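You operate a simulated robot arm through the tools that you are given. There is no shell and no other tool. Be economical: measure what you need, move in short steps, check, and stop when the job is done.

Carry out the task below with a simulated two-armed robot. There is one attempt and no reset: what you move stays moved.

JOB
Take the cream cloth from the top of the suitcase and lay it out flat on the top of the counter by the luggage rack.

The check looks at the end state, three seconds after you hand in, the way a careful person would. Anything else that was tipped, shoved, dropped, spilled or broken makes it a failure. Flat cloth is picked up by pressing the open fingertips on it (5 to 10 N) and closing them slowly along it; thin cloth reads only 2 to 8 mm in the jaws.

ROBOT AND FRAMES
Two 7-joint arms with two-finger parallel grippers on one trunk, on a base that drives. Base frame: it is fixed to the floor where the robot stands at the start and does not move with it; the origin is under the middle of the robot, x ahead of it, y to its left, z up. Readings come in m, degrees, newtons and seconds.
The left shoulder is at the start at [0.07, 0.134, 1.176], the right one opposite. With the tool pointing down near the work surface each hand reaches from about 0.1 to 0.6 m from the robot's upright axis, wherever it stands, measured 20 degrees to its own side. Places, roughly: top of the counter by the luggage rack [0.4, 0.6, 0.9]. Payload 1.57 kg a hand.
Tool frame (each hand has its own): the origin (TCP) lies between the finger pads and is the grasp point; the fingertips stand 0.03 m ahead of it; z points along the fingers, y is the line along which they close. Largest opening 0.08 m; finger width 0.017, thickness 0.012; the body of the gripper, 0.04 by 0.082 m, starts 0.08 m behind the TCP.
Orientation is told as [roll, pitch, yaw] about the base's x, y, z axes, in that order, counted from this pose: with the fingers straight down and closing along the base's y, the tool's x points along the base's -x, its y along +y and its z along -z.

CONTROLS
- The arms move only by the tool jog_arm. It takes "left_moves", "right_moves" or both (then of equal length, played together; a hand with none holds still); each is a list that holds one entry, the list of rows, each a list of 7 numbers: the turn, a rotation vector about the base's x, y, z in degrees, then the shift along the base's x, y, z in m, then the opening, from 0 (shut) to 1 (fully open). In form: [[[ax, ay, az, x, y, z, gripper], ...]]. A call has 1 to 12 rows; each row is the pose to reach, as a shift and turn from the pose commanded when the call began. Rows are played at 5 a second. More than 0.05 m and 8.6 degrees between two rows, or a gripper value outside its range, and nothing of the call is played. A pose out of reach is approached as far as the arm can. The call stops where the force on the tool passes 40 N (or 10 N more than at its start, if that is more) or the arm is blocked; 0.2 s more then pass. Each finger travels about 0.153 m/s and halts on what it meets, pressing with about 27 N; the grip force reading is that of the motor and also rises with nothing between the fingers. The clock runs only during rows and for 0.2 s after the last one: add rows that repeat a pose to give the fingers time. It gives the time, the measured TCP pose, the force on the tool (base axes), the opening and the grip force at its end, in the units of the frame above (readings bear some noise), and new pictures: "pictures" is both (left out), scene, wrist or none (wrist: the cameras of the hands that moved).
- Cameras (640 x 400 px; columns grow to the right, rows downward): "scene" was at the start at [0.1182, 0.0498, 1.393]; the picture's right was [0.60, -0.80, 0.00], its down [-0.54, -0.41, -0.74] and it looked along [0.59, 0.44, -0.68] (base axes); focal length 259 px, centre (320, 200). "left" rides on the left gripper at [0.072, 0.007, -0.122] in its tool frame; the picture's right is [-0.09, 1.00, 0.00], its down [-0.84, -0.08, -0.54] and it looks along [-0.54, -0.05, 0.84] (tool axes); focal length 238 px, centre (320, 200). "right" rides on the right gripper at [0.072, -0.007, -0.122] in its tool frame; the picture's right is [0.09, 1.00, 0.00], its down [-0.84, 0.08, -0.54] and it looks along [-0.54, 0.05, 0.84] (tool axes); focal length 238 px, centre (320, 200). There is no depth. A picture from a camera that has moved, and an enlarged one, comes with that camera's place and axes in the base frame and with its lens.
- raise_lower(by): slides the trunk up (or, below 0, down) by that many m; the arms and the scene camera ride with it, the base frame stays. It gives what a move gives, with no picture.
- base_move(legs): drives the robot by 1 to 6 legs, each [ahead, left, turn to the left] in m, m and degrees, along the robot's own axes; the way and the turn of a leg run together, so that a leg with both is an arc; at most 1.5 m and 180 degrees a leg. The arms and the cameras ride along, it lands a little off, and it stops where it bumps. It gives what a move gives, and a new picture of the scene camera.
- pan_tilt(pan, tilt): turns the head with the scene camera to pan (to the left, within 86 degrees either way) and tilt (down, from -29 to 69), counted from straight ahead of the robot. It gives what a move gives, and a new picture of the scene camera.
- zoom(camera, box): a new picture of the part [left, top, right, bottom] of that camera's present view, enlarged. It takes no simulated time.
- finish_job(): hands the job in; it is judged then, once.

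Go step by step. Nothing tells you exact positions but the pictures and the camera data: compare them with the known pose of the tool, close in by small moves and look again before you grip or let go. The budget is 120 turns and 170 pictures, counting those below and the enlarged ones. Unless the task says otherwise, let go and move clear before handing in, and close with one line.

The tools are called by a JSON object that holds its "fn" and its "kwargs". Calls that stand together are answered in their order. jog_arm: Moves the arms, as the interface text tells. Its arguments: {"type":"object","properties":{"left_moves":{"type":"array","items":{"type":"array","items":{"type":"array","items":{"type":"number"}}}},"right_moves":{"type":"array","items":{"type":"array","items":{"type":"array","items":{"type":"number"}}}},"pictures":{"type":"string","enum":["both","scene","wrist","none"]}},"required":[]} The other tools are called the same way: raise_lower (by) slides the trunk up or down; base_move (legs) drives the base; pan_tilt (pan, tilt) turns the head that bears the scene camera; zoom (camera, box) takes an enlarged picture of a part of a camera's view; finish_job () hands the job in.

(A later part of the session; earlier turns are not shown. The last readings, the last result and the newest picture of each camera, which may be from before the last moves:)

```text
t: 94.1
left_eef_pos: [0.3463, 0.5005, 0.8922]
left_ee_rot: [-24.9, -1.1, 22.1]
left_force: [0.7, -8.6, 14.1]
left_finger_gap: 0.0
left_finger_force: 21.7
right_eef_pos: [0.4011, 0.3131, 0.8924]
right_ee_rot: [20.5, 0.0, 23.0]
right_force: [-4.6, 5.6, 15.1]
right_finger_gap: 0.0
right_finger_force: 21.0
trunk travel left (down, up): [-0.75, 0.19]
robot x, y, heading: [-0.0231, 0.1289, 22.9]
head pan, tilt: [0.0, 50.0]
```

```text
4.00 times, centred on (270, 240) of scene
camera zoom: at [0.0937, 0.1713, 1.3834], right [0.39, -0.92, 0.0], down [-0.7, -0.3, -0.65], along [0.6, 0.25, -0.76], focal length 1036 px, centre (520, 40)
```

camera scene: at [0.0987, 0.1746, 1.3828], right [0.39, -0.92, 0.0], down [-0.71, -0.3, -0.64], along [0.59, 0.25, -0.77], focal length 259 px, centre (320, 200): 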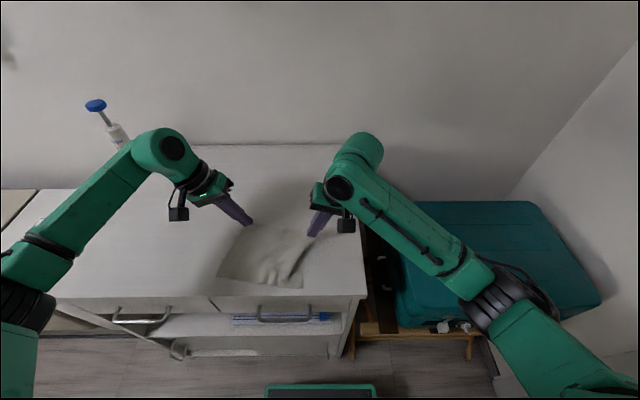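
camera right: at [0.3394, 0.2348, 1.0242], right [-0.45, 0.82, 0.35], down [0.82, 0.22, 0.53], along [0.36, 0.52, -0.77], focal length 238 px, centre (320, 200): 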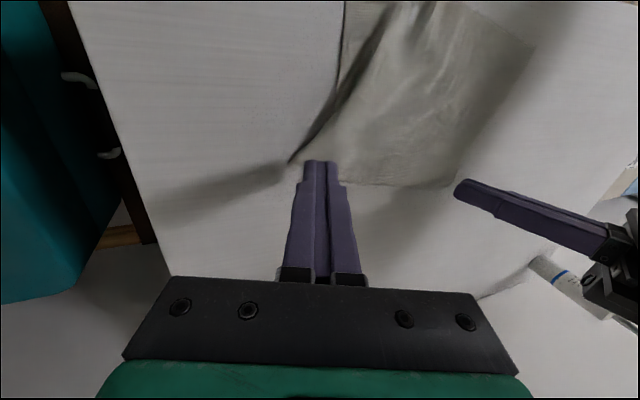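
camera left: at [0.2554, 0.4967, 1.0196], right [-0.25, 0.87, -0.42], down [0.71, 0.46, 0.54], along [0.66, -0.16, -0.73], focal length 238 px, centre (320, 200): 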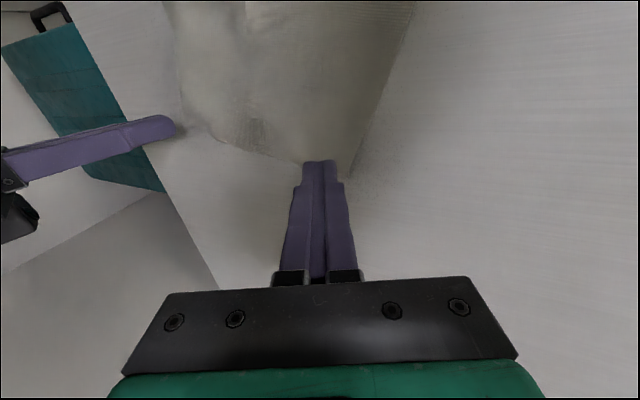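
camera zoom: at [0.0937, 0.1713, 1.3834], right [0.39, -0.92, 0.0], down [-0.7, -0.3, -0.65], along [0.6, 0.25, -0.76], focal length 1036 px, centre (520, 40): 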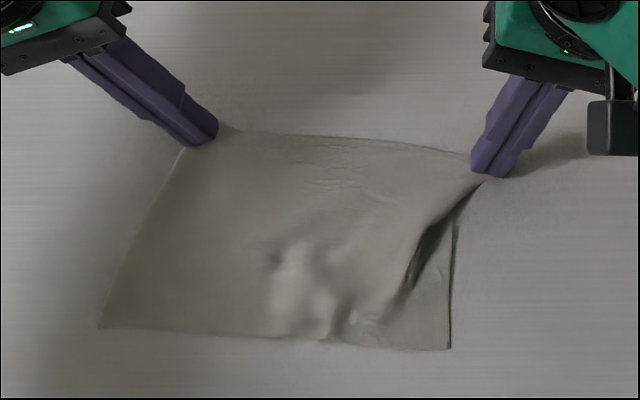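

The far edge is taut now. I'll keep the right hand holding the far-right corner and move the left hand over to the near-right corner.

{"fn": "jog_arm", "kwargs": {"left_moves": [[[0, 0, 0, 0, -0.003, 0.025, 0], [0, 0, 0, -0.005, -0.01, 0.06, 0], [0, 0, 0, -0.012, -0.05, 0.08, 0], [0, 0, 0, -0.024, -0.09, 0.08, 0], [-2, -1, 0, -0.036, -0.13, 0.08, 0], [-4.6, -2, 0, -0.046, -0.165, 0.07, 0], [-4.6, -2, 0, -0.05, -0.182, 0.045, 0], [-4.6, -2, 0, -0.05, -0.182, 0.02, 0]]], "pictures": "wrist"}}

{"fn": "zoom", "kwargs": {"camera": "scene", "box": [190, 190, 350, 290]}}

```text
t: 95.9
left_eef_pos: [0.295, 0.3212, 0.9121]
left_ee_rot: [-30.0, -1.1, 22.2]
left_force: [-0.2, 0.1, 0.2]
left_finger_gap: 0.0
left_finger_force: 21.4
right_eef_pos: [0.4024, 0.3138, 0.8922]
right_ee_rot: [20.6, 0.1, 22.9]
right_force: [4.7, -1.1, 28.9]
right_finger_gap: 0.0
right_finger_force: 21.4
trunk travel left (down, up): [-0.75, 0.19]
robot x, y, heading: [-0.0219, 0.1271, 22.7]
head pan, tilt: [0.0, 50.0]
camera left: at [0.2017, 0.3548, 1.0122], right [-0.23, 0.84, -0.49], down [0.69, 0.5, 0.52], along [0.69, -0.22, -0.69], focal length 238 px, centre (320, 200)
```

left: 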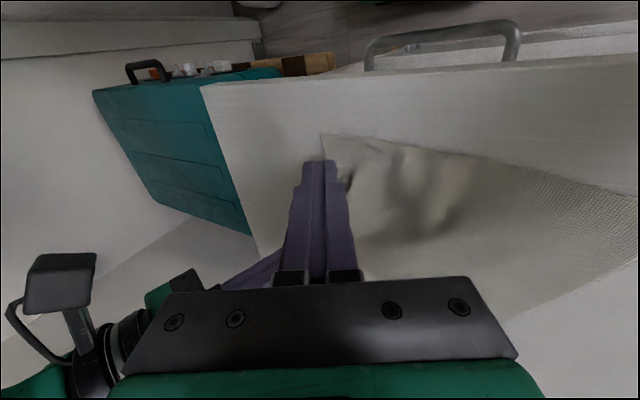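

```text
4.00 times, centred on (270, 240) of scene
camera zoom: at [0.0955, 0.1724, 1.3833], right [0.39, -0.92, 0.0], down [-0.7, -0.3, -0.65], along [0.59, 0.25, -0.76], focal length 1036 px, centre (520, 40)
```

zoom: 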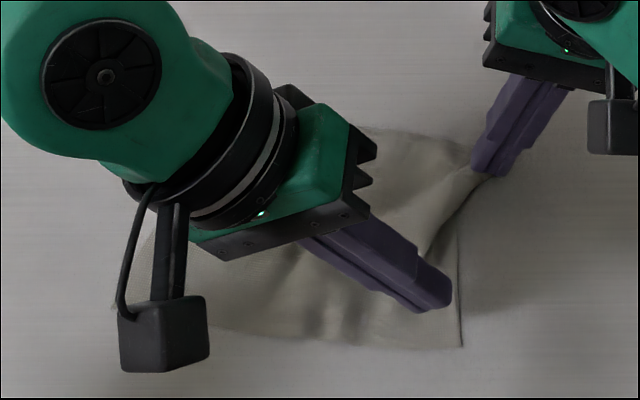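

{"fn": "jog_arm", "kwargs": {"left_moves": [[[0, 0, 0, 0, 0, -0.01, 0], [0, 0, 0, 0, 0, -0.016, 0], [0, 0, 0, 0, 0, -0.019, 0], [0, 0, 0, 0, 0, -0.021, 0], [0, 0, 0, 0, 0, -0.0225, 0]]], "pictures": "none"}}

```text
t: 97.1
left_eef_pos: [0.2963, 0.3202, 0.891]
left_ee_rot: [-30.2, -1.5, 22.2]
left_force: [0.8, 4.5, 27.7]
left_finger_gap: 0.0
left_finger_force: 21.3
right_eef_pos: [0.4025, 0.3127, 0.8928]
right_ee_rot: [20.4, 0.2, 23.0]
right_force: [5.2, 0.3, 23.9]
right_finger_gap: 0.0002
right_finger_force: 21.5
trunk travel left (down, up): [-0.75, 0.19]
robot x, y, heading: [-0.019, 0.1257, 23.1]
head pan, tilt: [0.0, 50.0]
```

{"fn": "jog_arm", "kwargs": {"left_moves": [[[0, 0, 0, -0.004, -0.005, 0.0005, 0], [0, 0, 0, -0.008, -0.01, 0.0005, 0], [0, 0, 0, -0.013, -0.015, 0.0005, 0], [0, 0, 0, -0.018, -0.02, 0.0005, 0]]], "pictures": "wrist"}}

{"fn": "zoom", "kwargs": {"camera": "scene", "box": [190, 190, 350, 290]}}

```text
t: 97.7
left_eef_pos: [0.2926, 0.3119, 0.8913]
left_ee_rot: [-30.4, -1.6, 22.3]
left_force: [-2.6, 1.2, 16.9]
left_finger_gap: 0.0
left_finger_force: 21.6
right_eef_pos: [0.4038, 0.3155, 0.8931]
right_ee_rot: [20.6, 0.0, 23.1]
right_force: [-1.2, -0.2, 12.8]
right_finger_gap: 0.0
right_finger_force: 20.9
trunk travel left (down, up): [-0.75, 0.19]
robot x, y, heading: [-0.0206, 0.1286, 22.8]
head pan, tilt: [0.0, 50.0]
stopped in row 3 (left hand): the force on the tool passed its limit (the readings are from after the stop); the commanded pose is now the measured one
camera left: at [0.1968, 0.3446, 0.9912], right [-0.23, 0.83, -0.5], down [0.68, 0.5, 0.53], along [0.7, -0.22, -0.68], focal length 238 px, centre (320, 200)
```

left: 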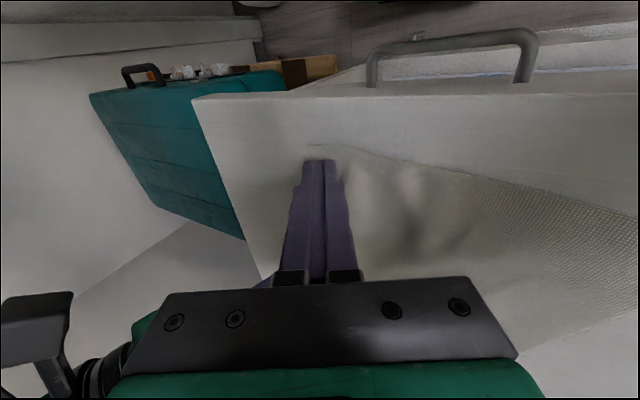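

```text
4.00 times, centred on (270, 240) of scene
camera zoom: at [0.0949, 0.1729, 1.3826], right [0.39, -0.92, 0.0], down [-0.7, -0.3, -0.65], along [0.59, 0.25, -0.76], focal length 1036 px, centre (520, 40)
```

zoom: 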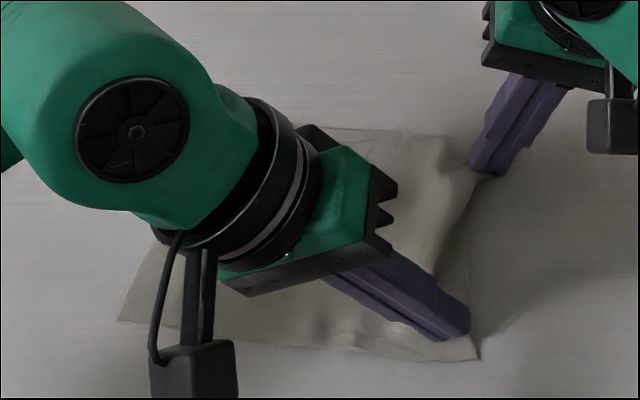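

{"fn": "jog_arm", "kwargs": {"left_moves": [[[0, 0, 0, -0.004, -0.003, 0.0003, 0], [0, 0, 0, -0.008, -0.006, 0.0003, 0], [0, 0, 0, -0.012, -0.009, 0.0003, 0], [0, 0, 0, -0.016, -0.012, 0.0003, 0]]], "pictures": "none"}}

{"fn": "zoom", "kwargs": {"camera": "scene", "box": [190, 190, 350, 290]}}

```text
t: 98.7
left_eef_pos: [0.2774, 0.2991, 0.8925]
left_ee_rot: [-30.2, -1.7, 22.3]
left_force: [4.6, 1.3, 5.1]
left_finger_gap: 0.0
left_finger_force: 21.5
right_eef_pos: [0.4032, 0.3145, 0.8924]
right_ee_rot: [20.5, 0.1, 23.0]
right_force: [-2.7, 0.3, 24.8]
right_finger_gap: 0.0002
right_finger_force: 21.3
trunk travel left (down, up): [-0.75, 0.19]
robot x, y, heading: [-0.019, 0.1285, 22.8]
head pan, tilt: [0.0, 50.0]
```

```text
4.00 times, centred on (270, 240) of scene
camera zoom: at [0.0952, 0.1731, 1.3833], right [0.39, -0.92, 0.0], down [-0.7, -0.3, -0.65], along [0.59, 0.25, -0.76], focal length 1036 px, centre (520, 40)
```

zoom: 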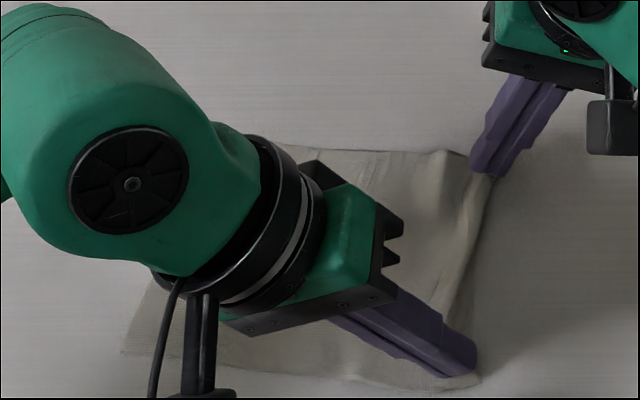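

The right edge now runs straight between the two hands. I'll lift both straight up, retreat and look.

{"fn": "jog_arm", "kwargs": {"left_moves": [[[0, 0, 0, 0, 0, 0.025, 0], [0, 0, 0, 0, 0.01, 0.065, 0], [0, 0, 0, -0.01, 0.04, 0.1, 0], [0, 0, 0, -0.02, 0.08, 0.12, 0], [0, 0, 0, -0.03, 0.12, 0.13, 0], [0, 0, 0, -0.05, 0.16, 0.13, 0], [0, 0, 0, -0.07, 0.2, 0.13, 0], [0, 0, 0, -0.09, 0.24, 0.13, 0]]], "right_moves": [[[0, 0, 0, 0, 0, 0.025, 0], [0, 0, 0, 0.005, -0.01, 0.06, 0], [0, 0, 0, 0.01, -0.04, 0.09, 0], [0, 0, 0, 0.01, -0.08, 0.11, 0], [0, 0, 0, 0.01, -0.12, 0.12, 0], [0, 0, 0, 0.01, -0.13, 0.12, 0], [0, 0, 0, 0.01, -0.13, 0.12, 0], [0, 0, 0, 0.01, -0.13, 0.12, 0]]], "pictures": "scene"}}

{"fn": "zoom", "kwargs": {"camera": "scene", "box": [190, 200, 350, 300]}}

```text
t: 100.5
left_eef_pos: [0.1514, 0.5227, 0.9663]
left_ee_rot: [-28.0, 10.8, 25.1]
left_force: [-1.3, -0.7, -4.1]
left_finger_gap: 0.0
left_finger_force: 21.4
left hand out of reach, approached as far as the arm can: row 8
right_eef_pos: [0.4113, 0.1846, 1.0109]
right_ee_rot: [20.4, 0.4, 23.0]
right_force: [0.3, 0.4, 0.1]
right_finger_gap: 0.0
right_finger_force: 21.2
trunk travel left (down, up): [-0.75, 0.19]
robot x, y, heading: [-0.0221, 0.1267, 22.9]
head pan, tilt: [0.0, 50.0]
camera scene: at [0.098, 0.1756, 1.3826], right [0.39, -0.92, 0.0], down [-0.71, -0.3, -0.64], along [0.59, 0.25, -0.77], focal length 259 px, centre (320, 200)
```

scene: 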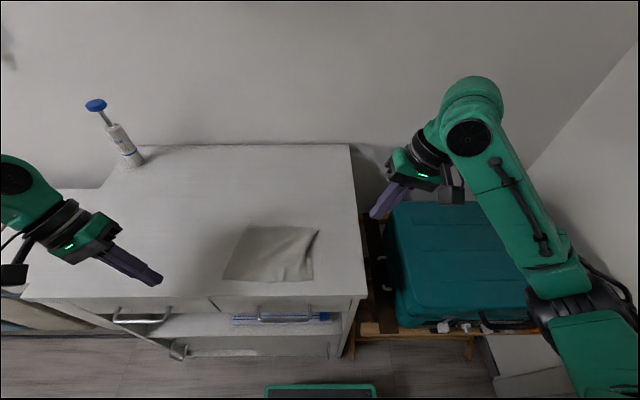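

```text
4.00 times, centred on (270, 250) of scene
camera zoom: at [0.098, 0.1756, 1.3826], right [0.39, -0.92, 0.0], down [-0.71, -0.3, -0.64], along [0.59, 0.25, -0.77], focal length 1036 px, centre (520, 0)
```

zoom: 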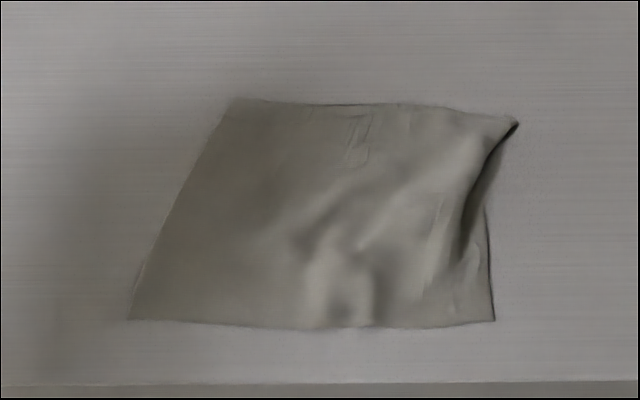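

Nearly flat: only soft waves and a slightly short FL–NR diagonal remain. I'll press the far-left corner with the left hand and the near-right with the right hand and pull them apart.

{"fn": "jog_arm", "kwargs": {"left_moves": [[[1, -2.5, -0.8, 0.03, 0, 0.03, 0], [2.1, -5, -1.5, 0.07, -0.01, 0.05, 0], [3.2, -7.5, -2.2, 0.11, -0.02, 0.05, 0], [4.2, -9.9, -3, 0.15, -0.035, 0.03, 0], [4.2, -9.9, -3, 0.18, -0.046, 0, 0], [4.2, -9.9, -3, 0.192, -0.05, -0.03, 0], [4.2, -9.9, -3, 0.192, -0.05, -0.052, 0]]], "right_moves": [[[0, 0, 0, -0.02, 0.015, 0, 0], [0, 0, 0, -0.045, 0.035, 0, 0], [0, 0, 0, -0.07, 0.06, 0, 0], [0, 0, 0, -0.095, 0.085, -0.01, 0], [0, 0, 0, -0.106, 0.092, -0.04, 0], [0, 0, 0, -0.106, 0.092, -0.07, 0], [0, 0, 0, -0.106, 0.092, -0.098, 0]]]}}

```text
t: 102.1
left_eef_pos: [0.382, 0.4833, 0.9677]
left_ee_rot: [-28.9, -12.3, 22.0]
left_force: [-0.1, 0.2, 0.6]
left_finger_gap: 0.0001
left_finger_force: 21.2
right_eef_pos: [0.3086, 0.2785, 0.9099]
right_ee_rot: [20.4, 0.3, 23.0]
right_force: [-0.6, 0.1, -0.1]
right_finger_gap: 0.0003
right_finger_force: 21.2
trunk travel left (down, up): [-0.75, 0.19]
robot x, y, heading: [-0.0211, 0.125, 22.8]
head pan, tilt: [0.0, 50.0]
camera scene: at [0.0989, 0.1754, 1.3828], right [0.39, -0.92, 0.0], down [-0.71, -0.3, -0.64], along [0.59, 0.25, -0.77], focal length 259 px, centre (320, 200)
camera right: at [0.2634, 0.2053, 1.0225], right [-0.45, 0.82, 0.35], down [0.82, 0.22, 0.53], along [0.36, 0.52, -0.77], focal length 238 px, centre (320, 200)
camera left: at [0.2715, 0.5084, 1.0542], right [-0.15, 0.88, -0.45], down [0.58, 0.45, 0.68], along [0.8, -0.16, -0.58], focal length 238 px, centre (320, 200)
```

scene: 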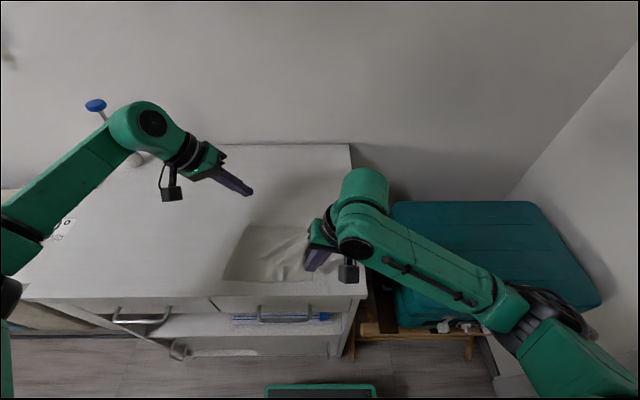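
right: 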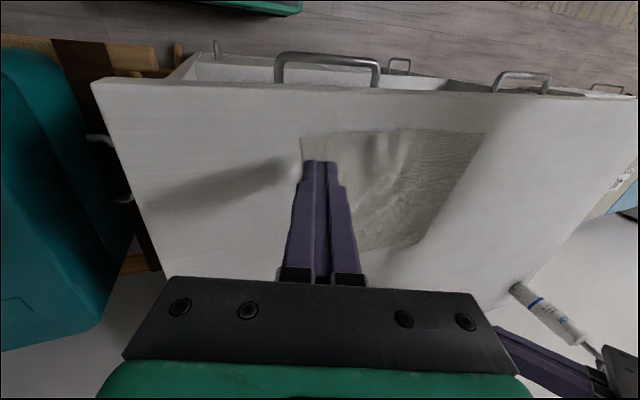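
left: 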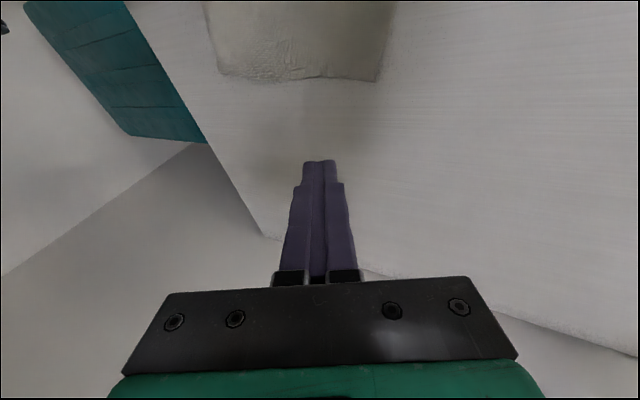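

{"fn": "jog_arm", "kwargs": {"left_moves": [[[-2.2, 5.3, 0, -0.02, -0.005, 0, 0], [-4.5, 10.6, 0, -0.039, -0.011, -0.02, 0], [-4.5, 10.6, 0, -0.039, -0.011, -0.045, 0], [-4.5, 10.6, 0, -0.039, -0.011, -0.056, 0]]], "pictures": "wrist"}}

```text
t: 103.1
left_eef_pos: [0.3426, 0.4721, 0.9137]
left_ee_rot: [-29.1, -0.7, 21.8]
left_force: [-0.4, -0.1, 0.0]
left_finger_gap: 0.0001
left_finger_force: 21.8
right_eef_pos: [0.3091, 0.2767, 0.9099]
right_ee_rot: [20.4, 0.4, 23.0]
right_force: [-0.3, 0.2, 0.0]
right_finger_gap: 0.0
right_finger_force: 21.5
trunk travel left (down, up): [-0.75, 0.19]
robot x, y, heading: [-0.0222, 0.1276, 22.9]
head pan, tilt: [0.0, 50.0]
camera left: at [0.2489, 0.5045, 1.0157], right [-0.23, 0.84, -0.48], down [0.7, 0.49, 0.52], along [0.68, -0.21, -0.7], focal length 238 px, centre (320, 200)
```

left: 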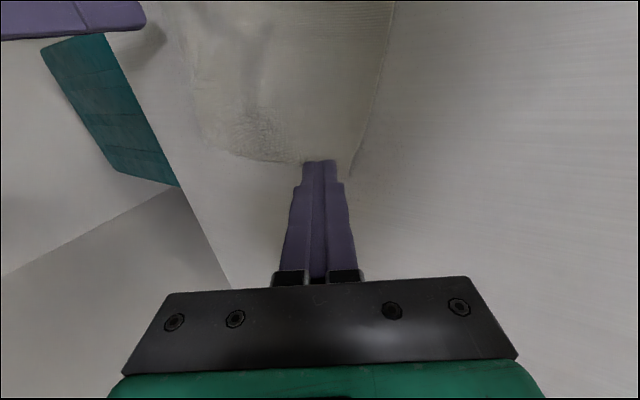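

Pressing both corners.

{"fn": "jog_arm", "kwargs": {"left_moves": [[[0, 0, 0, 0, 0, -0.01, 0], [0, 0, 0, 0, 0, -0.017, 0], [0, 0, 0, 0, 0, -0.02, 0], [0, 0, 0, 0, 0, -0.022, 0], [0, 0, 0, 0, 0, -0.023, 0]]], "right_moves": [[[0, 0, 0, 0, 0, -0.008, 0], [0, 0, 0, 0, 0, -0.014, 0], [0, 0, 0, 0, 0, -0.0165, 0], [0, 0, 0, 0, 0, -0.0185, 0], [0, 0, 0, 0, 0, -0.0195, 0]]], "pictures": "none"}}

```text
t: 104.3
left_eef_pos: [0.3432, 0.4715, 0.8927]
left_ee_rot: [-29.0, -0.8, 21.9]
left_force: [0.1, 0.3, 3.1]
left_finger_gap: 0.0
left_finger_force: 21.2
right_eef_pos: [0.309, 0.2771, 0.8924]
right_ee_rot: [20.4, 0.3, 23.1]
right_force: [-0.5, -0.6, 0.1]
right_finger_gap: 0.0
right_finger_force: 21.2
trunk travel left (down, up): [-0.75, 0.19]
robot x, y, heading: [-0.02, 0.1288, 22.8]
head pan, tilt: [0.0, 50.0]
```

{"fn": "jog_arm", "kwargs": {"left_moves": [[[0, 0, 0, 0, 0, -0.0012, 0], [0, 0, 0, 0, 0, -0.0012, 0], [0, 0, 0, 0.0025, 0.005, -0.0012, 0], [0, 0, 0, 0.005, 0.01, -0.0012, 0], [0, 0, 0, 0.0075, 0.015, -0.0012, 0], [0, 0, 0, 0.01, 0.019, -0.0012, 0]]], "right_moves": [[[0, 0, 0, 0, 0, -0.0015, 0], [0, 0, 0, 0, 0, -0.0025, 0], [0, 0, 0, -0.0015, -0.004, -0.0025, 0], [0, 0, 0, -0.003, -0.008, -0.0025, 0], [0, 0, 0, -0.0045, -0.012, -0.0025, 0], [0, 0, 0, -0.006, -0.016, -0.0025, 0]]], "pictures": "none"}}

{"fn": "zoom", "kwargs": {"camera": "scene", "box": [190, 200, 350, 300]}}

```text
t: 105.7
left_eef_pos: [0.3521, 0.4889, 0.8921]
left_ee_rot: [-29.1, -0.9, 21.9]
left_force: [-0.7, -2.0, 13.4]
left_finger_gap: 0.0001
left_finger_force: 21.4
right_eef_pos: [0.3032, 0.2607, 0.8915]
right_ee_rot: [20.4, 0.4, 23.0]
right_force: [3.6, 8.3, 8.3]
right_finger_gap: 0.0
right_finger_force: 21.0
trunk travel left (down, up): [-0.75, 0.19]
robot x, y, heading: [-0.0192, 0.1274, 23.0]
head pan, tilt: [0.0, 50.0]
```

```text
4.00 times, centred on (270, 250) of scene
camera zoom: at [0.0967, 0.1743, 1.383], right [0.39, -0.92, 0.0], down [-0.7, -0.3, -0.64], along [0.59, 0.25, -0.77], focal length 1036 px, centre (520, 0)
```

zoom: 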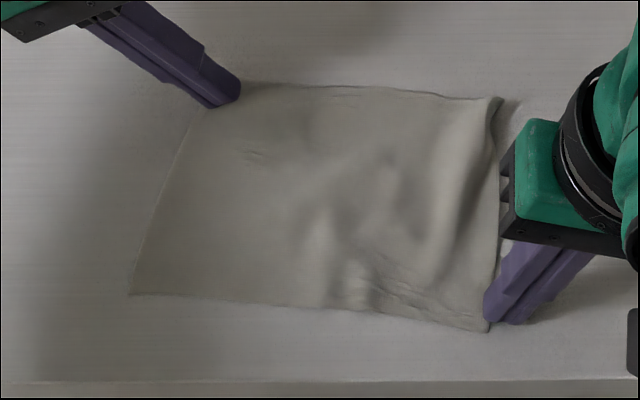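

Very good. Holding the far-left corner, I'll move the right hand to the far-right corner and pull it out.

{"fn": "jog_arm", "kwargs": {"right_moves": [[[0, 0, 0, 0, 0, 0.025, 0], [0, 0, 0, 0.005, -0.01, 0.06, 0], [0, 0, 0, 0.04, 0.01, 0.065, 0], [0, 0, 0, 0.075, 0.035, 0.065, 0], [0, 0, 0, 0.107, 0.06, 0.065, 0], [0, 0, 0, 0.114, 0.064, 0.04, 0], [0, 0, 0, 0.114, 0.064, 0.018, 0]]], "pictures": "wrist"}}

{"fn": "zoom", "kwargs": {"camera": "scene", "box": [190, 200, 350, 300]}}

```text
t: 107.3
left_eef_pos: [0.3511, 0.4889, 0.8925]
left_ee_rot: [-29.0, -1.0, 21.9]
left_force: [0.3, 1.9, 13.9]
left_finger_gap: 0.0
left_finger_force: 21.3
right_eef_pos: [0.4136, 0.3247, 0.9102]
right_ee_rot: [20.5, 0.3, 23.1]
right_force: [0.1, -0.4, -0.8]
right_finger_gap: 0.0
right_finger_force: 21.5
trunk travel left (down, up): [-0.75, 0.19]
robot x, y, heading: [-0.0175, 0.1254, 22.7]
head pan, tilt: [0.0, 50.0]
camera right: at [0.3694, 0.2514, 1.0228], right [-0.45, 0.82, 0.35], down [0.82, 0.22, 0.53], along [0.36, 0.52, -0.77], focal length 238 px, centre (320, 200)
```

right: 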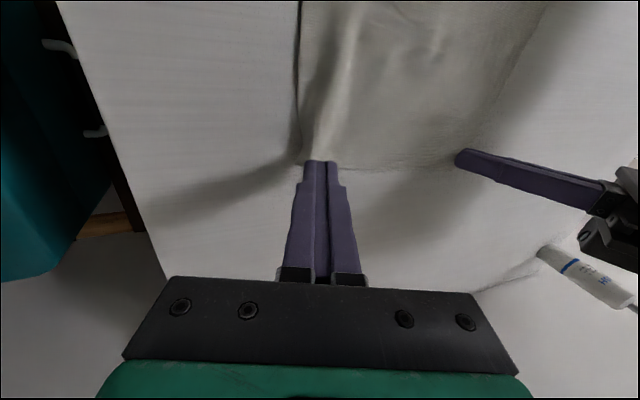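

```text
4.00 times, centred on (270, 250) of scene
camera zoom: at [0.0968, 0.1733, 1.383], right [0.39, -0.92, 0.0], down [-0.7, -0.3, -0.64], along [0.59, 0.25, -0.76], focal length 1036 px, centre (520, 0)
```

zoom: 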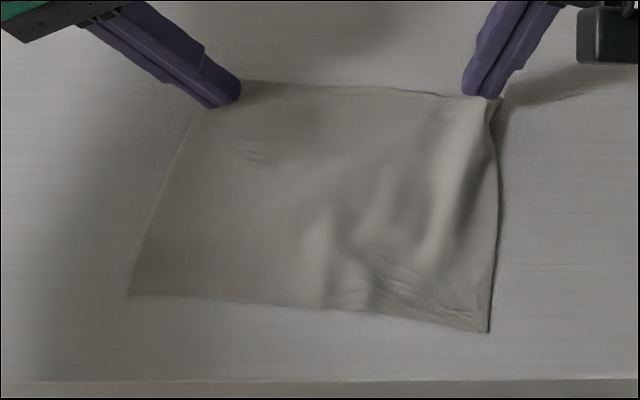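

{"fn": "jog_arm", "kwargs": {"right_moves": [[[0, 0, 0, 0, 0, -0.008, 0], [0, 0, 0, 0, 0, -0.014, 0], [0, 0, 0, 0, 0, -0.017, 0], [0, 0, 0, 0, 0, -0.0185, 0], [0, 0, 0, 0, 0, -0.0195, 0]]], "pictures": "none"}}

```text
t: 108.5
left_eef_pos: [0.3487, 0.4878, 0.893]
left_ee_rot: [-28.9, -0.9, 21.9]
left_force: [-0.1, -0.1, 2.2]
left_finger_gap: 0.0
left_finger_force: 21.6
right_eef_pos: [0.4152, 0.3256, 0.893]
right_ee_rot: [20.8, -0.2, 22.9]
right_force: [2.0, -0.5, 29.9]
right_finger_gap: 0.0002
right_finger_force: 21.1
trunk travel left (down, up): [-0.75, 0.19]
robot x, y, heading: [-0.0204, 0.1273, 22.7]
head pan, tilt: [0.0, 50.0]
```

{"fn": "jog_arm", "kwargs": {"left_moves": [[[0, 0, 0, 0, 0, -0.001, 0], [0, 0, 0, 0, 0, -0.001, 0], [0, 0, 0, 0, 0, -0.001, 0], [0, 0, 0, 0, 0, -0.001, 0], [0, 0, 0, 0, 0, -0.001, 0]]], "right_moves": [[[0, 0, 0, 0, 0, 0.001, 0], [0, 0, 0, 0.0015, -0.006, 0.001, 0], [0, 0, 0, 0.003, -0.012, 0.001, 0], [0, 0, 0, 0.005, -0.018, 0.001, 0], [0, 0, 0, 0.007, -0.023, 0.001, 0]]], "pictures": "none"}}

{"fn": "zoom", "kwargs": {"camera": "scene", "box": [190, 200, 350, 300]}}

```text
t: 109.7
left_eef_pos: [0.3499, 0.4881, 0.8925]
left_ee_rot: [-29.2, -1.0, 21.9]
left_force: [0.7, -5.6, 11.2]
left_finger_gap: 0.0002
left_finger_force: 21.3
right_eef_pos: [0.42, 0.3006, 0.8923]
right_ee_rot: [20.4, 0.3, 23.0]
right_force: [-4.3, 8.8, 17.1]
right_finger_gap: 0.0
right_finger_force: 21.6
trunk travel left (down, up): [-0.75, 0.19]
robot x, y, heading: [-0.0182, 0.1278, 22.7]
head pan, tilt: [0.0, 50.0]
```

```text
4.00 times, centred on (270, 250) of scene
camera zoom: at [0.0943, 0.1729, 1.3832], right [0.39, -0.92, 0.0], down [-0.7, -0.3, -0.65], along [0.6, 0.25, -0.76], focal length 1036 px, centre (520, 0)
```

zoom: 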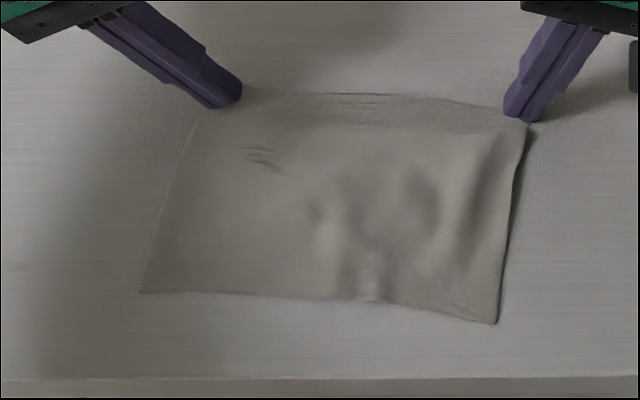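

Now the near edge: left hand to the near-left corner, right hand to the near-right, and pull them apart slightly.

{"fn": "jog_arm", "kwargs": {"left_moves": [[[0, 0, 0, 0, 0, 0.03, 0], [0, 0, 0, -0.02, 0, 0.06, 0], [0, 0, 0, -0.06, -0.015, 0.06, 0], [0, 0, 0, -0.095, -0.03, 0.06, 0], [0, 0, 0, -0.104, -0.033, 0.04, 0], [0, 0, 0, -0.104, -0.033, 0.018, 0]]], "right_moves": [[[0, 0, 0, 0, 0, 0.03, 0], [0, 0, 0, -0.02, -0.01, 0.06, 0], [0, 0, 0, -0.06, -0.02, 0.06, 0], [0, 0, 0, -0.1, -0.025, 0.06, 0], [0, 0, 0, -0.111, -0.025, 0.04, 0], [0, 0, 0, -0.111, -0.025, 0.018, 0]]]}}

{"fn": "zoom", "kwargs": {"camera": "scene", "box": [190, 200, 350, 300]}}

```text
t: 111.1
left_eef_pos: [0.2496, 0.4571, 0.9074]
left_ee_rot: [-29.0, -0.8, 21.9]
left_force: [-0.6, 0.8, -0.7]
left_finger_gap: 0.0
left_finger_force: 21.5
right_eef_pos: [0.3141, 0.2779, 0.9082]
right_ee_rot: [20.4, 0.4, 22.9]
right_force: [-0.7, -0.2, -0.6]
right_finger_gap: 0.0
right_finger_force: 21.7
trunk travel left (down, up): [-0.75, 0.19]
robot x, y, heading: [-0.0219, 0.1299, 22.9]
head pan, tilt: [0.0, 50.0]
camera scene: at [0.0996, 0.1751, 1.3827], right [0.39, -0.92, 0.0], down [-0.71, -0.3, -0.64], along [0.59, 0.25, -0.77], focal length 259 px, centre (320, 200)
camera right: at [0.2674, 0.2047, 1.0212], right [-0.45, 0.82, 0.35], down [0.82, 0.22, 0.53], along [0.36, 0.52, -0.77], focal length 238 px, centre (320, 200)
camera left: at [0.156, 0.4891, 1.0078], right [-0.23, 0.84, -0.48], down [0.7, 0.49, 0.52], along [0.68, -0.21, -0.7], focal length 238 px, centre (320, 200)
```

scene: 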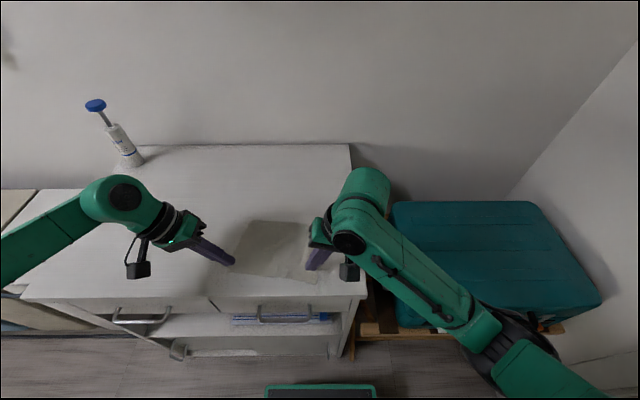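
right: 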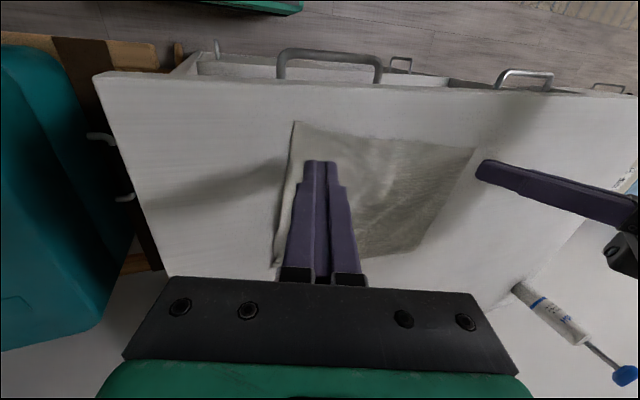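
left: 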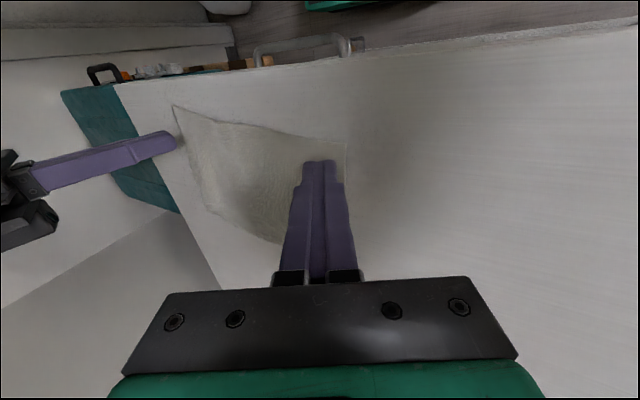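

```text
4.00 times, centred on (270, 250) of scene
camera zoom: at [0.0996, 0.1751, 1.3827], right [0.39, -0.92, 0.0], down [-0.71, -0.3, -0.64], along [0.59, 0.25, -0.77], focal length 1036 px, centre (520, 0)
```

zoom: 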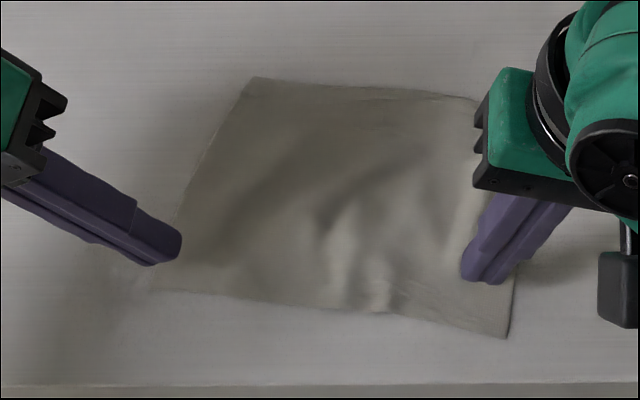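

{"fn": "jog_arm", "kwargs": {"left_moves": [[[0, 0, 0, 0, 0, -0.006, 0], [0, 0, 0, 0, 0, -0.011, 0], [0, 0, 0, 0, 0, -0.0145, 0], [0, 0, 0, 0, 0, -0.0165, 0], [0, 0, 0, 0, 0, -0.0175, 0]]], "right_moves": [[[0, 0, 0, -0.014, -0.006, -0.004, 0], [0, 0, 0, -0.014, -0.006, -0.01, 0], [0, 0, 0, -0.014, -0.006, -0.0145, 0], [0, 0, 0, -0.014, -0.006, -0.0165, 0], [0, 0, 0, -0.014, -0.006, -0.018, 0]]], "pictures": "none"}}

```text
t: 112.3
left_eef_pos: [0.2493, 0.456, 0.8918]
left_ee_rot: [-29.2, -1.2, 22.0]
left_force: [1.8, 2.1, 14.5]
left_finger_gap: 0.0
left_finger_force: 21.4
right_eef_pos: [0.2987, 0.2709, 0.8932]
right_ee_rot: [20.7, -0.1, 22.9]
right_force: [2.7, 2.1, 18.1]
right_finger_gap: 0.0
right_finger_force: 20.5
trunk travel left (down, up): [-0.75, 0.19]
robot x, y, heading: [-0.0176, 0.1259, 22.6]
head pan, tilt: [0.0, 50.0]
```

{"fn": "jog_arm", "kwargs": {"left_moves": [[[0, 0, 0, 0, 0.002, 0, 0], [0, 0, 0, 0, 0.004, 0, 0], [0, 0, 0, 0, 0.006, 0, 0], [0, 0, 0, 0, 0.006, 0, 0]]], "right_moves": [[[0, 0, 0, 0, -0.004, 0, 0], [0, 0, 0, -0.001, -0.008, 0, 0], [0, 0, 0, -0.001, -0.012, 0, 0], [0, 0, 0, -0.001, -0.015, 0, 0]]], "pictures": "none"}}

{"fn": "zoom", "kwargs": {"camera": "scene", "box": [190, 200, 350, 300]}}

```text
t: 113.2
left_eef_pos: [0.2458, 0.4609, 0.8911]
left_ee_rot: [-29.0, -0.9, 21.9]
left_force: [-5.5, 1.2, 12.2]
left_finger_gap: 0.0001
left_finger_force: 21.2
right_eef_pos: [0.2942, 0.2587, 0.8917]
right_ee_rot: [20.8, -0.2, 23.0]
right_force: [-0.3, 0.0, 11.0]
right_finger_gap: 0.0
right_finger_force: 21.5
trunk travel left (down, up): [-0.75, 0.19]
robot x, y, heading: [-0.019, 0.1212, 22.9]
head pan, tilt: [0.0, 50.0]
stopped in row 4 (right hand): the force on the tool passed its limit (the readings are from after the stop); the commanded pose is now the measured one
```

```text
4.00 times, centred on (270, 250) of scene
camera zoom: at [0.0943, 0.1729, 1.3828], right [0.39, -0.92, 0.0], down [-0.7, -0.3, -0.65], along [0.59, 0.25, -0.76], focal length 1036 px, centre (520, 0)
```

zoom: 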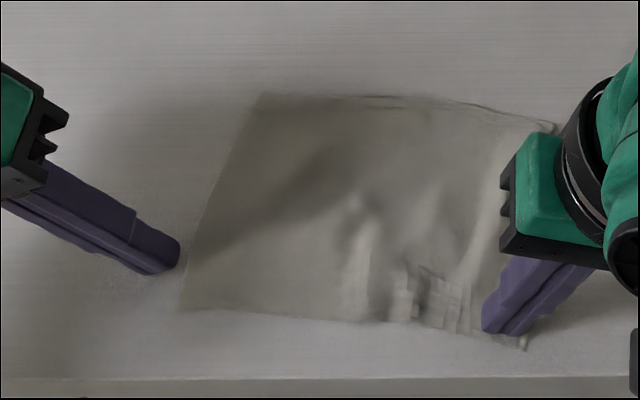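

{"fn": "jog_arm", "kwargs": {"left_moves": [[[0, 0, 0, 0, 0.005, 0.03, 0], [0, 0, 0, 0, 0.02, 0.06, 0], [0, 0, 0, 0, 0.03, 0.06, 0], [0, 0, 0, 0, 0.03, 0.06, 0]]], "right_moves": [[[0, 0, 0, 0, 0, 0.025, 0], [0, 0, 0, 0.005, -0.02, 0.06, 0], [0, 0, 0, 0.03, -0.05, 0.09, 0], [0, 0, 0, 0.05, -0.08, 0.11, 0]]], "pictures": "wrist"}}

{"fn": "zoom", "kwargs": {"camera": "scene", "box": [190, 200, 350, 300]}}

```text
t: 114.2
left_eef_pos: [0.2494, 0.4901, 0.9489]
left_ee_rot: [-28.8, -0.6, 21.8]
left_force: [0.3, -0.3, 0.5]
left_finger_gap: 0.0
left_finger_force: 21.6
right_eef_pos: [0.3487, 0.1756, 1.0019]
right_ee_rot: [20.8, 0.1, 23.1]
right_force: [-0.3, -0.4, -0.3]
right_finger_gap: 0.0
right_finger_force: 20.8
trunk travel left (down, up): [-0.75, 0.19]
robot x, y, heading: [-0.0206, 0.1292, 22.9]
head pan, tilt: [0.0, 50.0]
camera right: at [0.3022, 0.102, 1.1141], right [-0.45, 0.82, 0.35], down [0.82, 0.22, 0.53], along [0.36, 0.53, -0.77], focal length 238 px, centre (320, 200)
camera left: at [0.1557, 0.5234, 1.0507], right [-0.23, 0.85, -0.48], down [0.7, 0.49, 0.52], along [0.68, -0.21, -0.71], focal length 238 px, centre (320, 200)
```

right: 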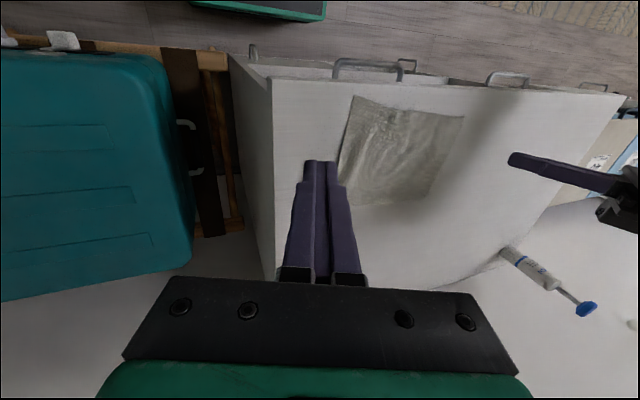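
left: 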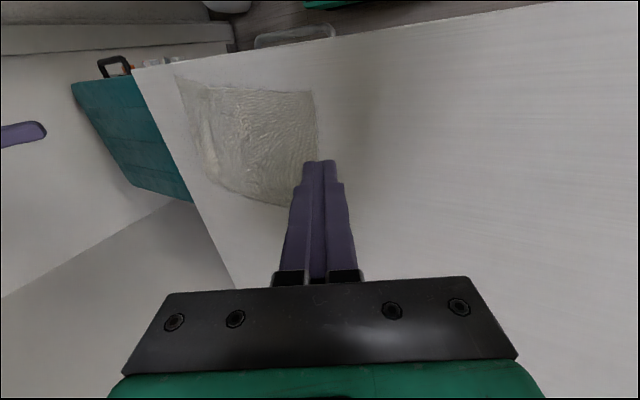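

```text
4.00 times, centred on (270, 250) of scene
camera zoom: at [0.0991, 0.173, 1.3828], right [0.39, -0.92, 0.0], down [-0.71, -0.3, -0.64], along [0.59, 0.25, -0.77], focal length 1036 px, centre (520, 0)
```

zoom: 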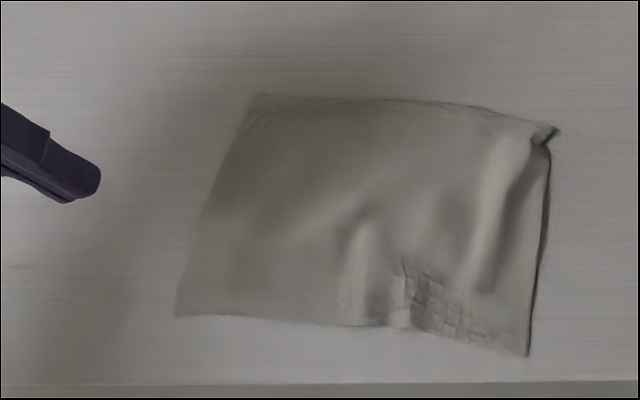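

The cloth is now a full rectangle with mild waves and about 1.5 cm of slack across its width. One last stretch: pin the left half firmly, press the middle of the right edge and pull it right.

{"fn": "jog_arm", "kwargs": {"left_moves": [[[0, 0, 0, 0.015, -0.02, 0, 0], [0, 0, 0, 0.03, -0.045, 0, 0], [0, 0, 0, 0.0375, -0.059, -0.015, 0], [0, 0, 0, 0.0375, -0.059, -0.036, 0], [0, 0, 0, 0.0375, -0.059, -0.046, 0], [0, 0, 0, 0.0375, -0.059, -0.053, 0], [0, 0, 0, 0.0375, -0.059, -0.0565, 0], [0, 0, 0, 0.0375, -0.059, -0.0585, 0]]], "right_moves": [[[0, 0, 0, 0, 0.03, 0, 0], [0, 0, 0, -0.004, 0.06, -0.01, 0], [0, 0, 0, -0.007, 0.088, -0.03, 0], [0, 0, 0, -0.007, 0.088, -0.06, 0], [0, 0, 0, -0.007, 0.088, -0.085, 0], [0, 0, 0, -0.007, 0.088, -0.1, 0], [0, 0, 0, -0.007, 0.088, -0.106, 0], [0, 0, 0, -0.007, 0.088, -0.109, 0]]], "pictures": "wrist"}}

```text
t: 116.0
left_eef_pos: [0.286, 0.4316, 0.892]
left_ee_rot: [-29.1, -0.8, 22.0]
left_force: [0.9, 1.2, 7.0]
left_finger_gap: 0.0001
left_finger_force: 21.3
right_eef_pos: [0.3377, 0.2675, 0.8919]
right_ee_rot: [20.8, 0.0, 23.0]
right_force: [1.2, 0.6, 6.4]
right_finger_gap: 0.0
right_finger_force: 21.1
trunk travel left (down, up): [-0.75, 0.19]
robot x, y, heading: [-0.0203, 0.1242, 22.8]
head pan, tilt: [0.0, 50.0]
camera right: at [0.2922, 0.1939, 1.0046], right [-0.45, 0.82, 0.35], down [0.82, 0.22, 0.53], along [0.36, 0.53, -0.77], focal length 238 px, centre (320, 200)
camera left: at [0.193, 0.4651, 0.9942], right [-0.23, 0.84, -0.48], down [0.7, 0.49, 0.52], along [0.68, -0.21, -0.7], focal length 238 px, centre (320, 200)
```

right: 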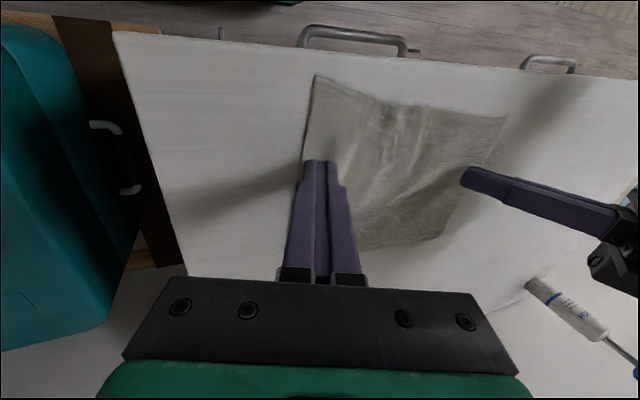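
left: 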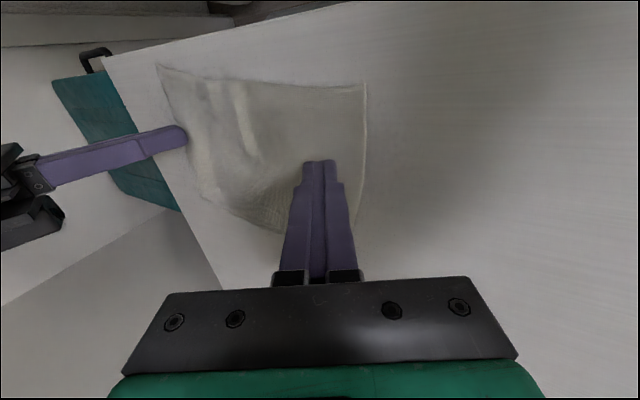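

{"fn": "jog_arm", "kwargs": {"left_moves": [[[0, 0, 0, 0, 0, -0.0015, 0], [0, 0, 0, 0, 0, -0.0015, 0], [0, 0, 0, 0, 0, -0.0015, 0], [0, 0, 0, 0, 0, -0.0015, 0], [0, 0, 0, 0, 0, -0.0015, 0]]], "right_moves": [[[0, 0, 0, 0, 0, -0.0005, 0], [0, 0, 0, 0.0015, -0.005, -0.0005, 0], [0, 0, 0, 0.003, -0.01, -0.0005, 0], [0, 0, 0, 0.0045, -0.015, -0.0005, 0], [0, 0, 0, 0.006, -0.02, -0.0005, 0]]], "pictures": "none"}}

{"fn": "zoom", "kwargs": {"camera": "scene", "box": [190, 200, 350, 300]}}

```text
t: 117.2
left_eef_pos: [0.2847, 0.4313, 0.8919]
left_ee_rot: [-29.1, -0.9, 21.9]
left_force: [5.2, -0.7, 28.3]
left_finger_gap: 0.0
left_finger_force: 21.0
right_eef_pos: [0.344, 0.2462, 0.8926]
right_ee_rot: [20.9, 0.0, 23.0]
right_force: [-2.7, 7.4, 8.5]
right_finger_gap: 0.0
right_finger_force: 21.7
trunk travel left (down, up): [-0.75, 0.19]
robot x, y, heading: [-0.0196, 0.1276, 22.9]
head pan, tilt: [0.0, 50.0]
```

```text
4.00 times, centred on (270, 250) of scene
camera zoom: at [0.0956, 0.1725, 1.3833], right [0.39, -0.92, 0.0], down [-0.7, -0.3, -0.65], along [0.59, 0.25, -0.76], focal length 1036 px, centre (520, 0)
```

zoom: 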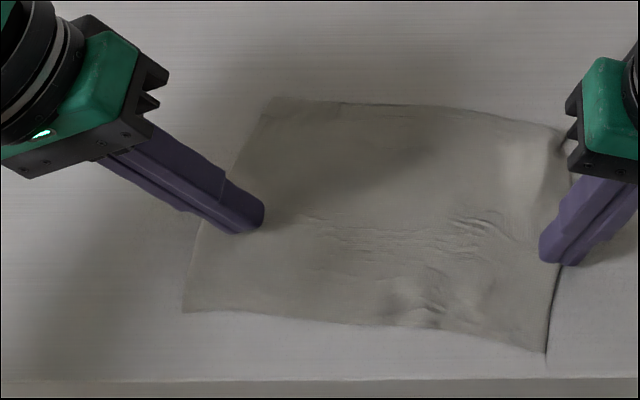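

The waves are pulled flat. I'll lift both hands straight up and retreat, then inspect.

{"fn": "jog_arm", "kwargs": {"left_moves": [[[0, 0, 0, 0, 0, 0.01, 0], [0, 0, 0, 0, 0, 0.04, 0], [0, 0, 0, 0, 0.02, 0.08, 0], [0, 0, 0, 0, 0.06, 0.1, 0], [0, 0, 0, 0, 0.1, 0.11, 0], [0, 0, 0, 0, 0.14, 0.11, 0]]], "right_moves": [[[0, 0, 0, 0, 0, 0.01, 0], [0, 0, 0, 0, 0, 0.04, 0], [0, 0, 0, 0.01, -0.02, 0.08, 0], [0, 0, 0, 0.03, -0.05, 0.1, 0], [0, 0, 0, 0.04, -0.09, 0.11, 0], [0, 0, 0, 0.05, -0.11, 0.11, 0]]], "pictures": "both"}}

{"fn": "zoom", "kwargs": {"camera": "scene", "box": [190, 200, 350, 300]}}

```text
t: 118.6
left_eef_pos: [0.2871, 0.5556, 0.9974]
left_ee_rot: [-28.9, -0.5, 22.0]
left_force: [0.4, 0.3, -0.9]
left_finger_gap: 0.0003
left_finger_force: 21.3
left hand out of reach, approached as far as the arm can: row 6
right_eef_pos: [0.3977, 0.1395, 1.0027]
right_ee_rot: [20.8, 0.1, 23.0]
right_force: [0.3, -0.3, 0.6]
right_finger_gap: 0.0
right_finger_force: 21.1
trunk travel left (down, up): [-0.75, 0.19]
robot x, y, heading: [-0.0173, 0.1263, 22.8]
head pan, tilt: [0.0, 50.0]
camera scene: at [0.0999, 0.1744, 1.3827], right [0.39, -0.92, 0.0], down [-0.71, -0.3, -0.64], along [0.59, 0.25, -0.77], focal length 259 px, centre (320, 200)
camera right: at [0.3522, 0.0661, 1.115], right [-0.45, 0.82, 0.35], down [0.82, 0.22, 0.53], along [0.36, 0.53, -0.77], focal length 238 px, centre (320, 200)
camera left: at [0.1935, 0.5875, 1.0997], right [-0.24, 0.84, -0.48], down [0.7, 0.49, 0.52], along [0.68, -0.21, -0.71], focal length 238 px, centre (320, 200)
```

scene: 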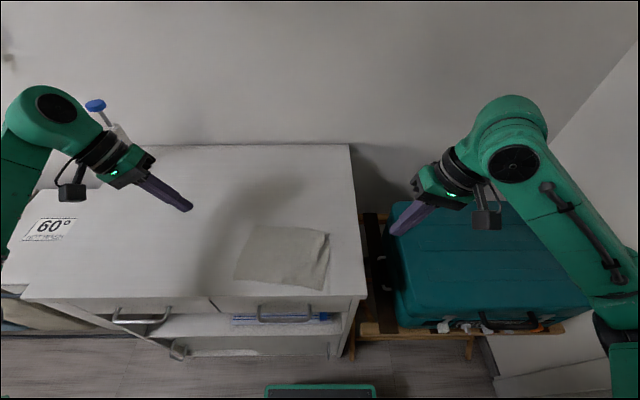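
right: 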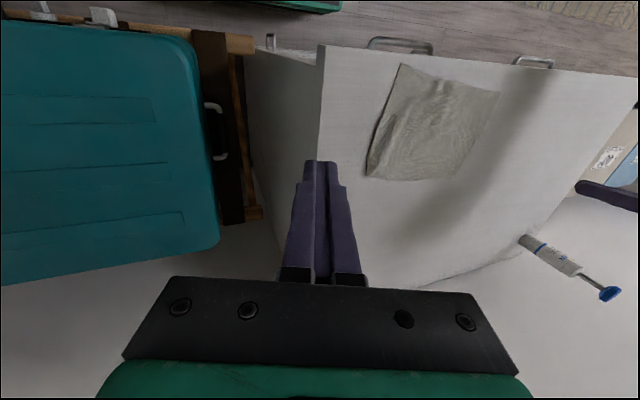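
left: 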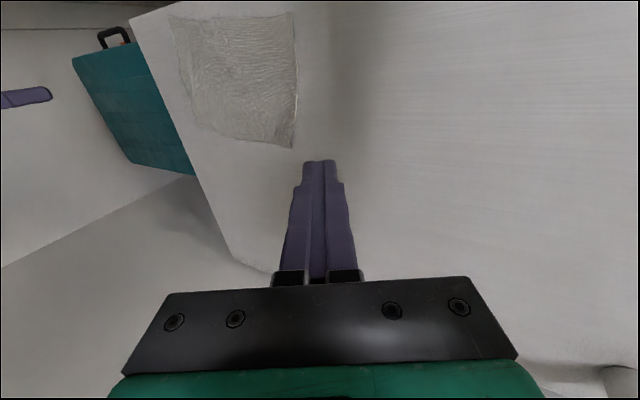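

```text
4.00 times, centred on (270, 250) of scene
camera zoom: at [0.0999, 0.1744, 1.3827], right [0.39, -0.92, 0.0], down [-0.71, -0.3, -0.64], along [0.59, 0.25, -0.77], focal length 1036 px, centre (520, 0)
```

zoom: 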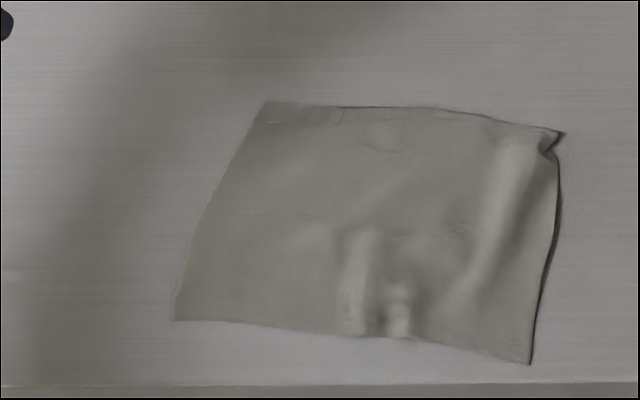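

It's essentially flat; a small tuck remains at the far-right corner and a few soft waves. One more gentle tug at that corner with the left half pinned.

{"fn": "jog_arm", "kwargs": {"left_moves": [[[0, 0, 0, 0, -0.04, 0, 0], [0, 0, 0, 0, -0.08, 0, 0], [0, 0, 0, 0, -0.12, -0.01, 0], [0, 0, 0, 0, -0.14, -0.04, 0], [0, 0, 0, 0, -0.14, -0.08, 0], [0, 0, 0, 0, -0.14, -0.1, 0], [0, 0, 0, 0, -0.14, -0.1075, 0], [0, 0, 0, 0, -0.14, -0.11, 0]]], "right_moves": [[[0, 0, 0, 0.003, 0.035, 0, 0], [0, 0, 0, 0.006, 0.075, -0.01, 0], [0, 0, 0, 0.009, 0.11, -0.03, 0], [0, 0, 0, 0.011, 0.141, -0.055, 0], [0, 0, 0, 0.011, 0.141, -0.085, 0], [0, 0, 0, 0.011, 0.141, -0.1, 0], [0, 0, 0, 0.011, 0.141, -0.107, 0], [0, 0, 0, 0.011, 0.141, -0.1105, 0]]], "pictures": "none"}}

```text
t: 120.4
left_eef_pos: [0.2857, 0.4147, 0.893]
left_ee_rot: [-29.1, -0.9, 22.0]
left_force: [-0.5, 2.8, 13.4]
left_finger_gap: 0.0002
left_finger_force: 21.4
right_eef_pos: [0.4061, 0.2794, 0.893]
right_ee_rot: [20.7, 0.0, 23.0]
right_force: [-0.2, 0.4, 0.1]
right_finger_gap: 0.0
right_finger_force: 21.3
trunk travel left (down, up): [-0.75, 0.19]
robot x, y, heading: [-0.0207, 0.129, 22.8]
head pan, tilt: [0.0, 50.0]
```

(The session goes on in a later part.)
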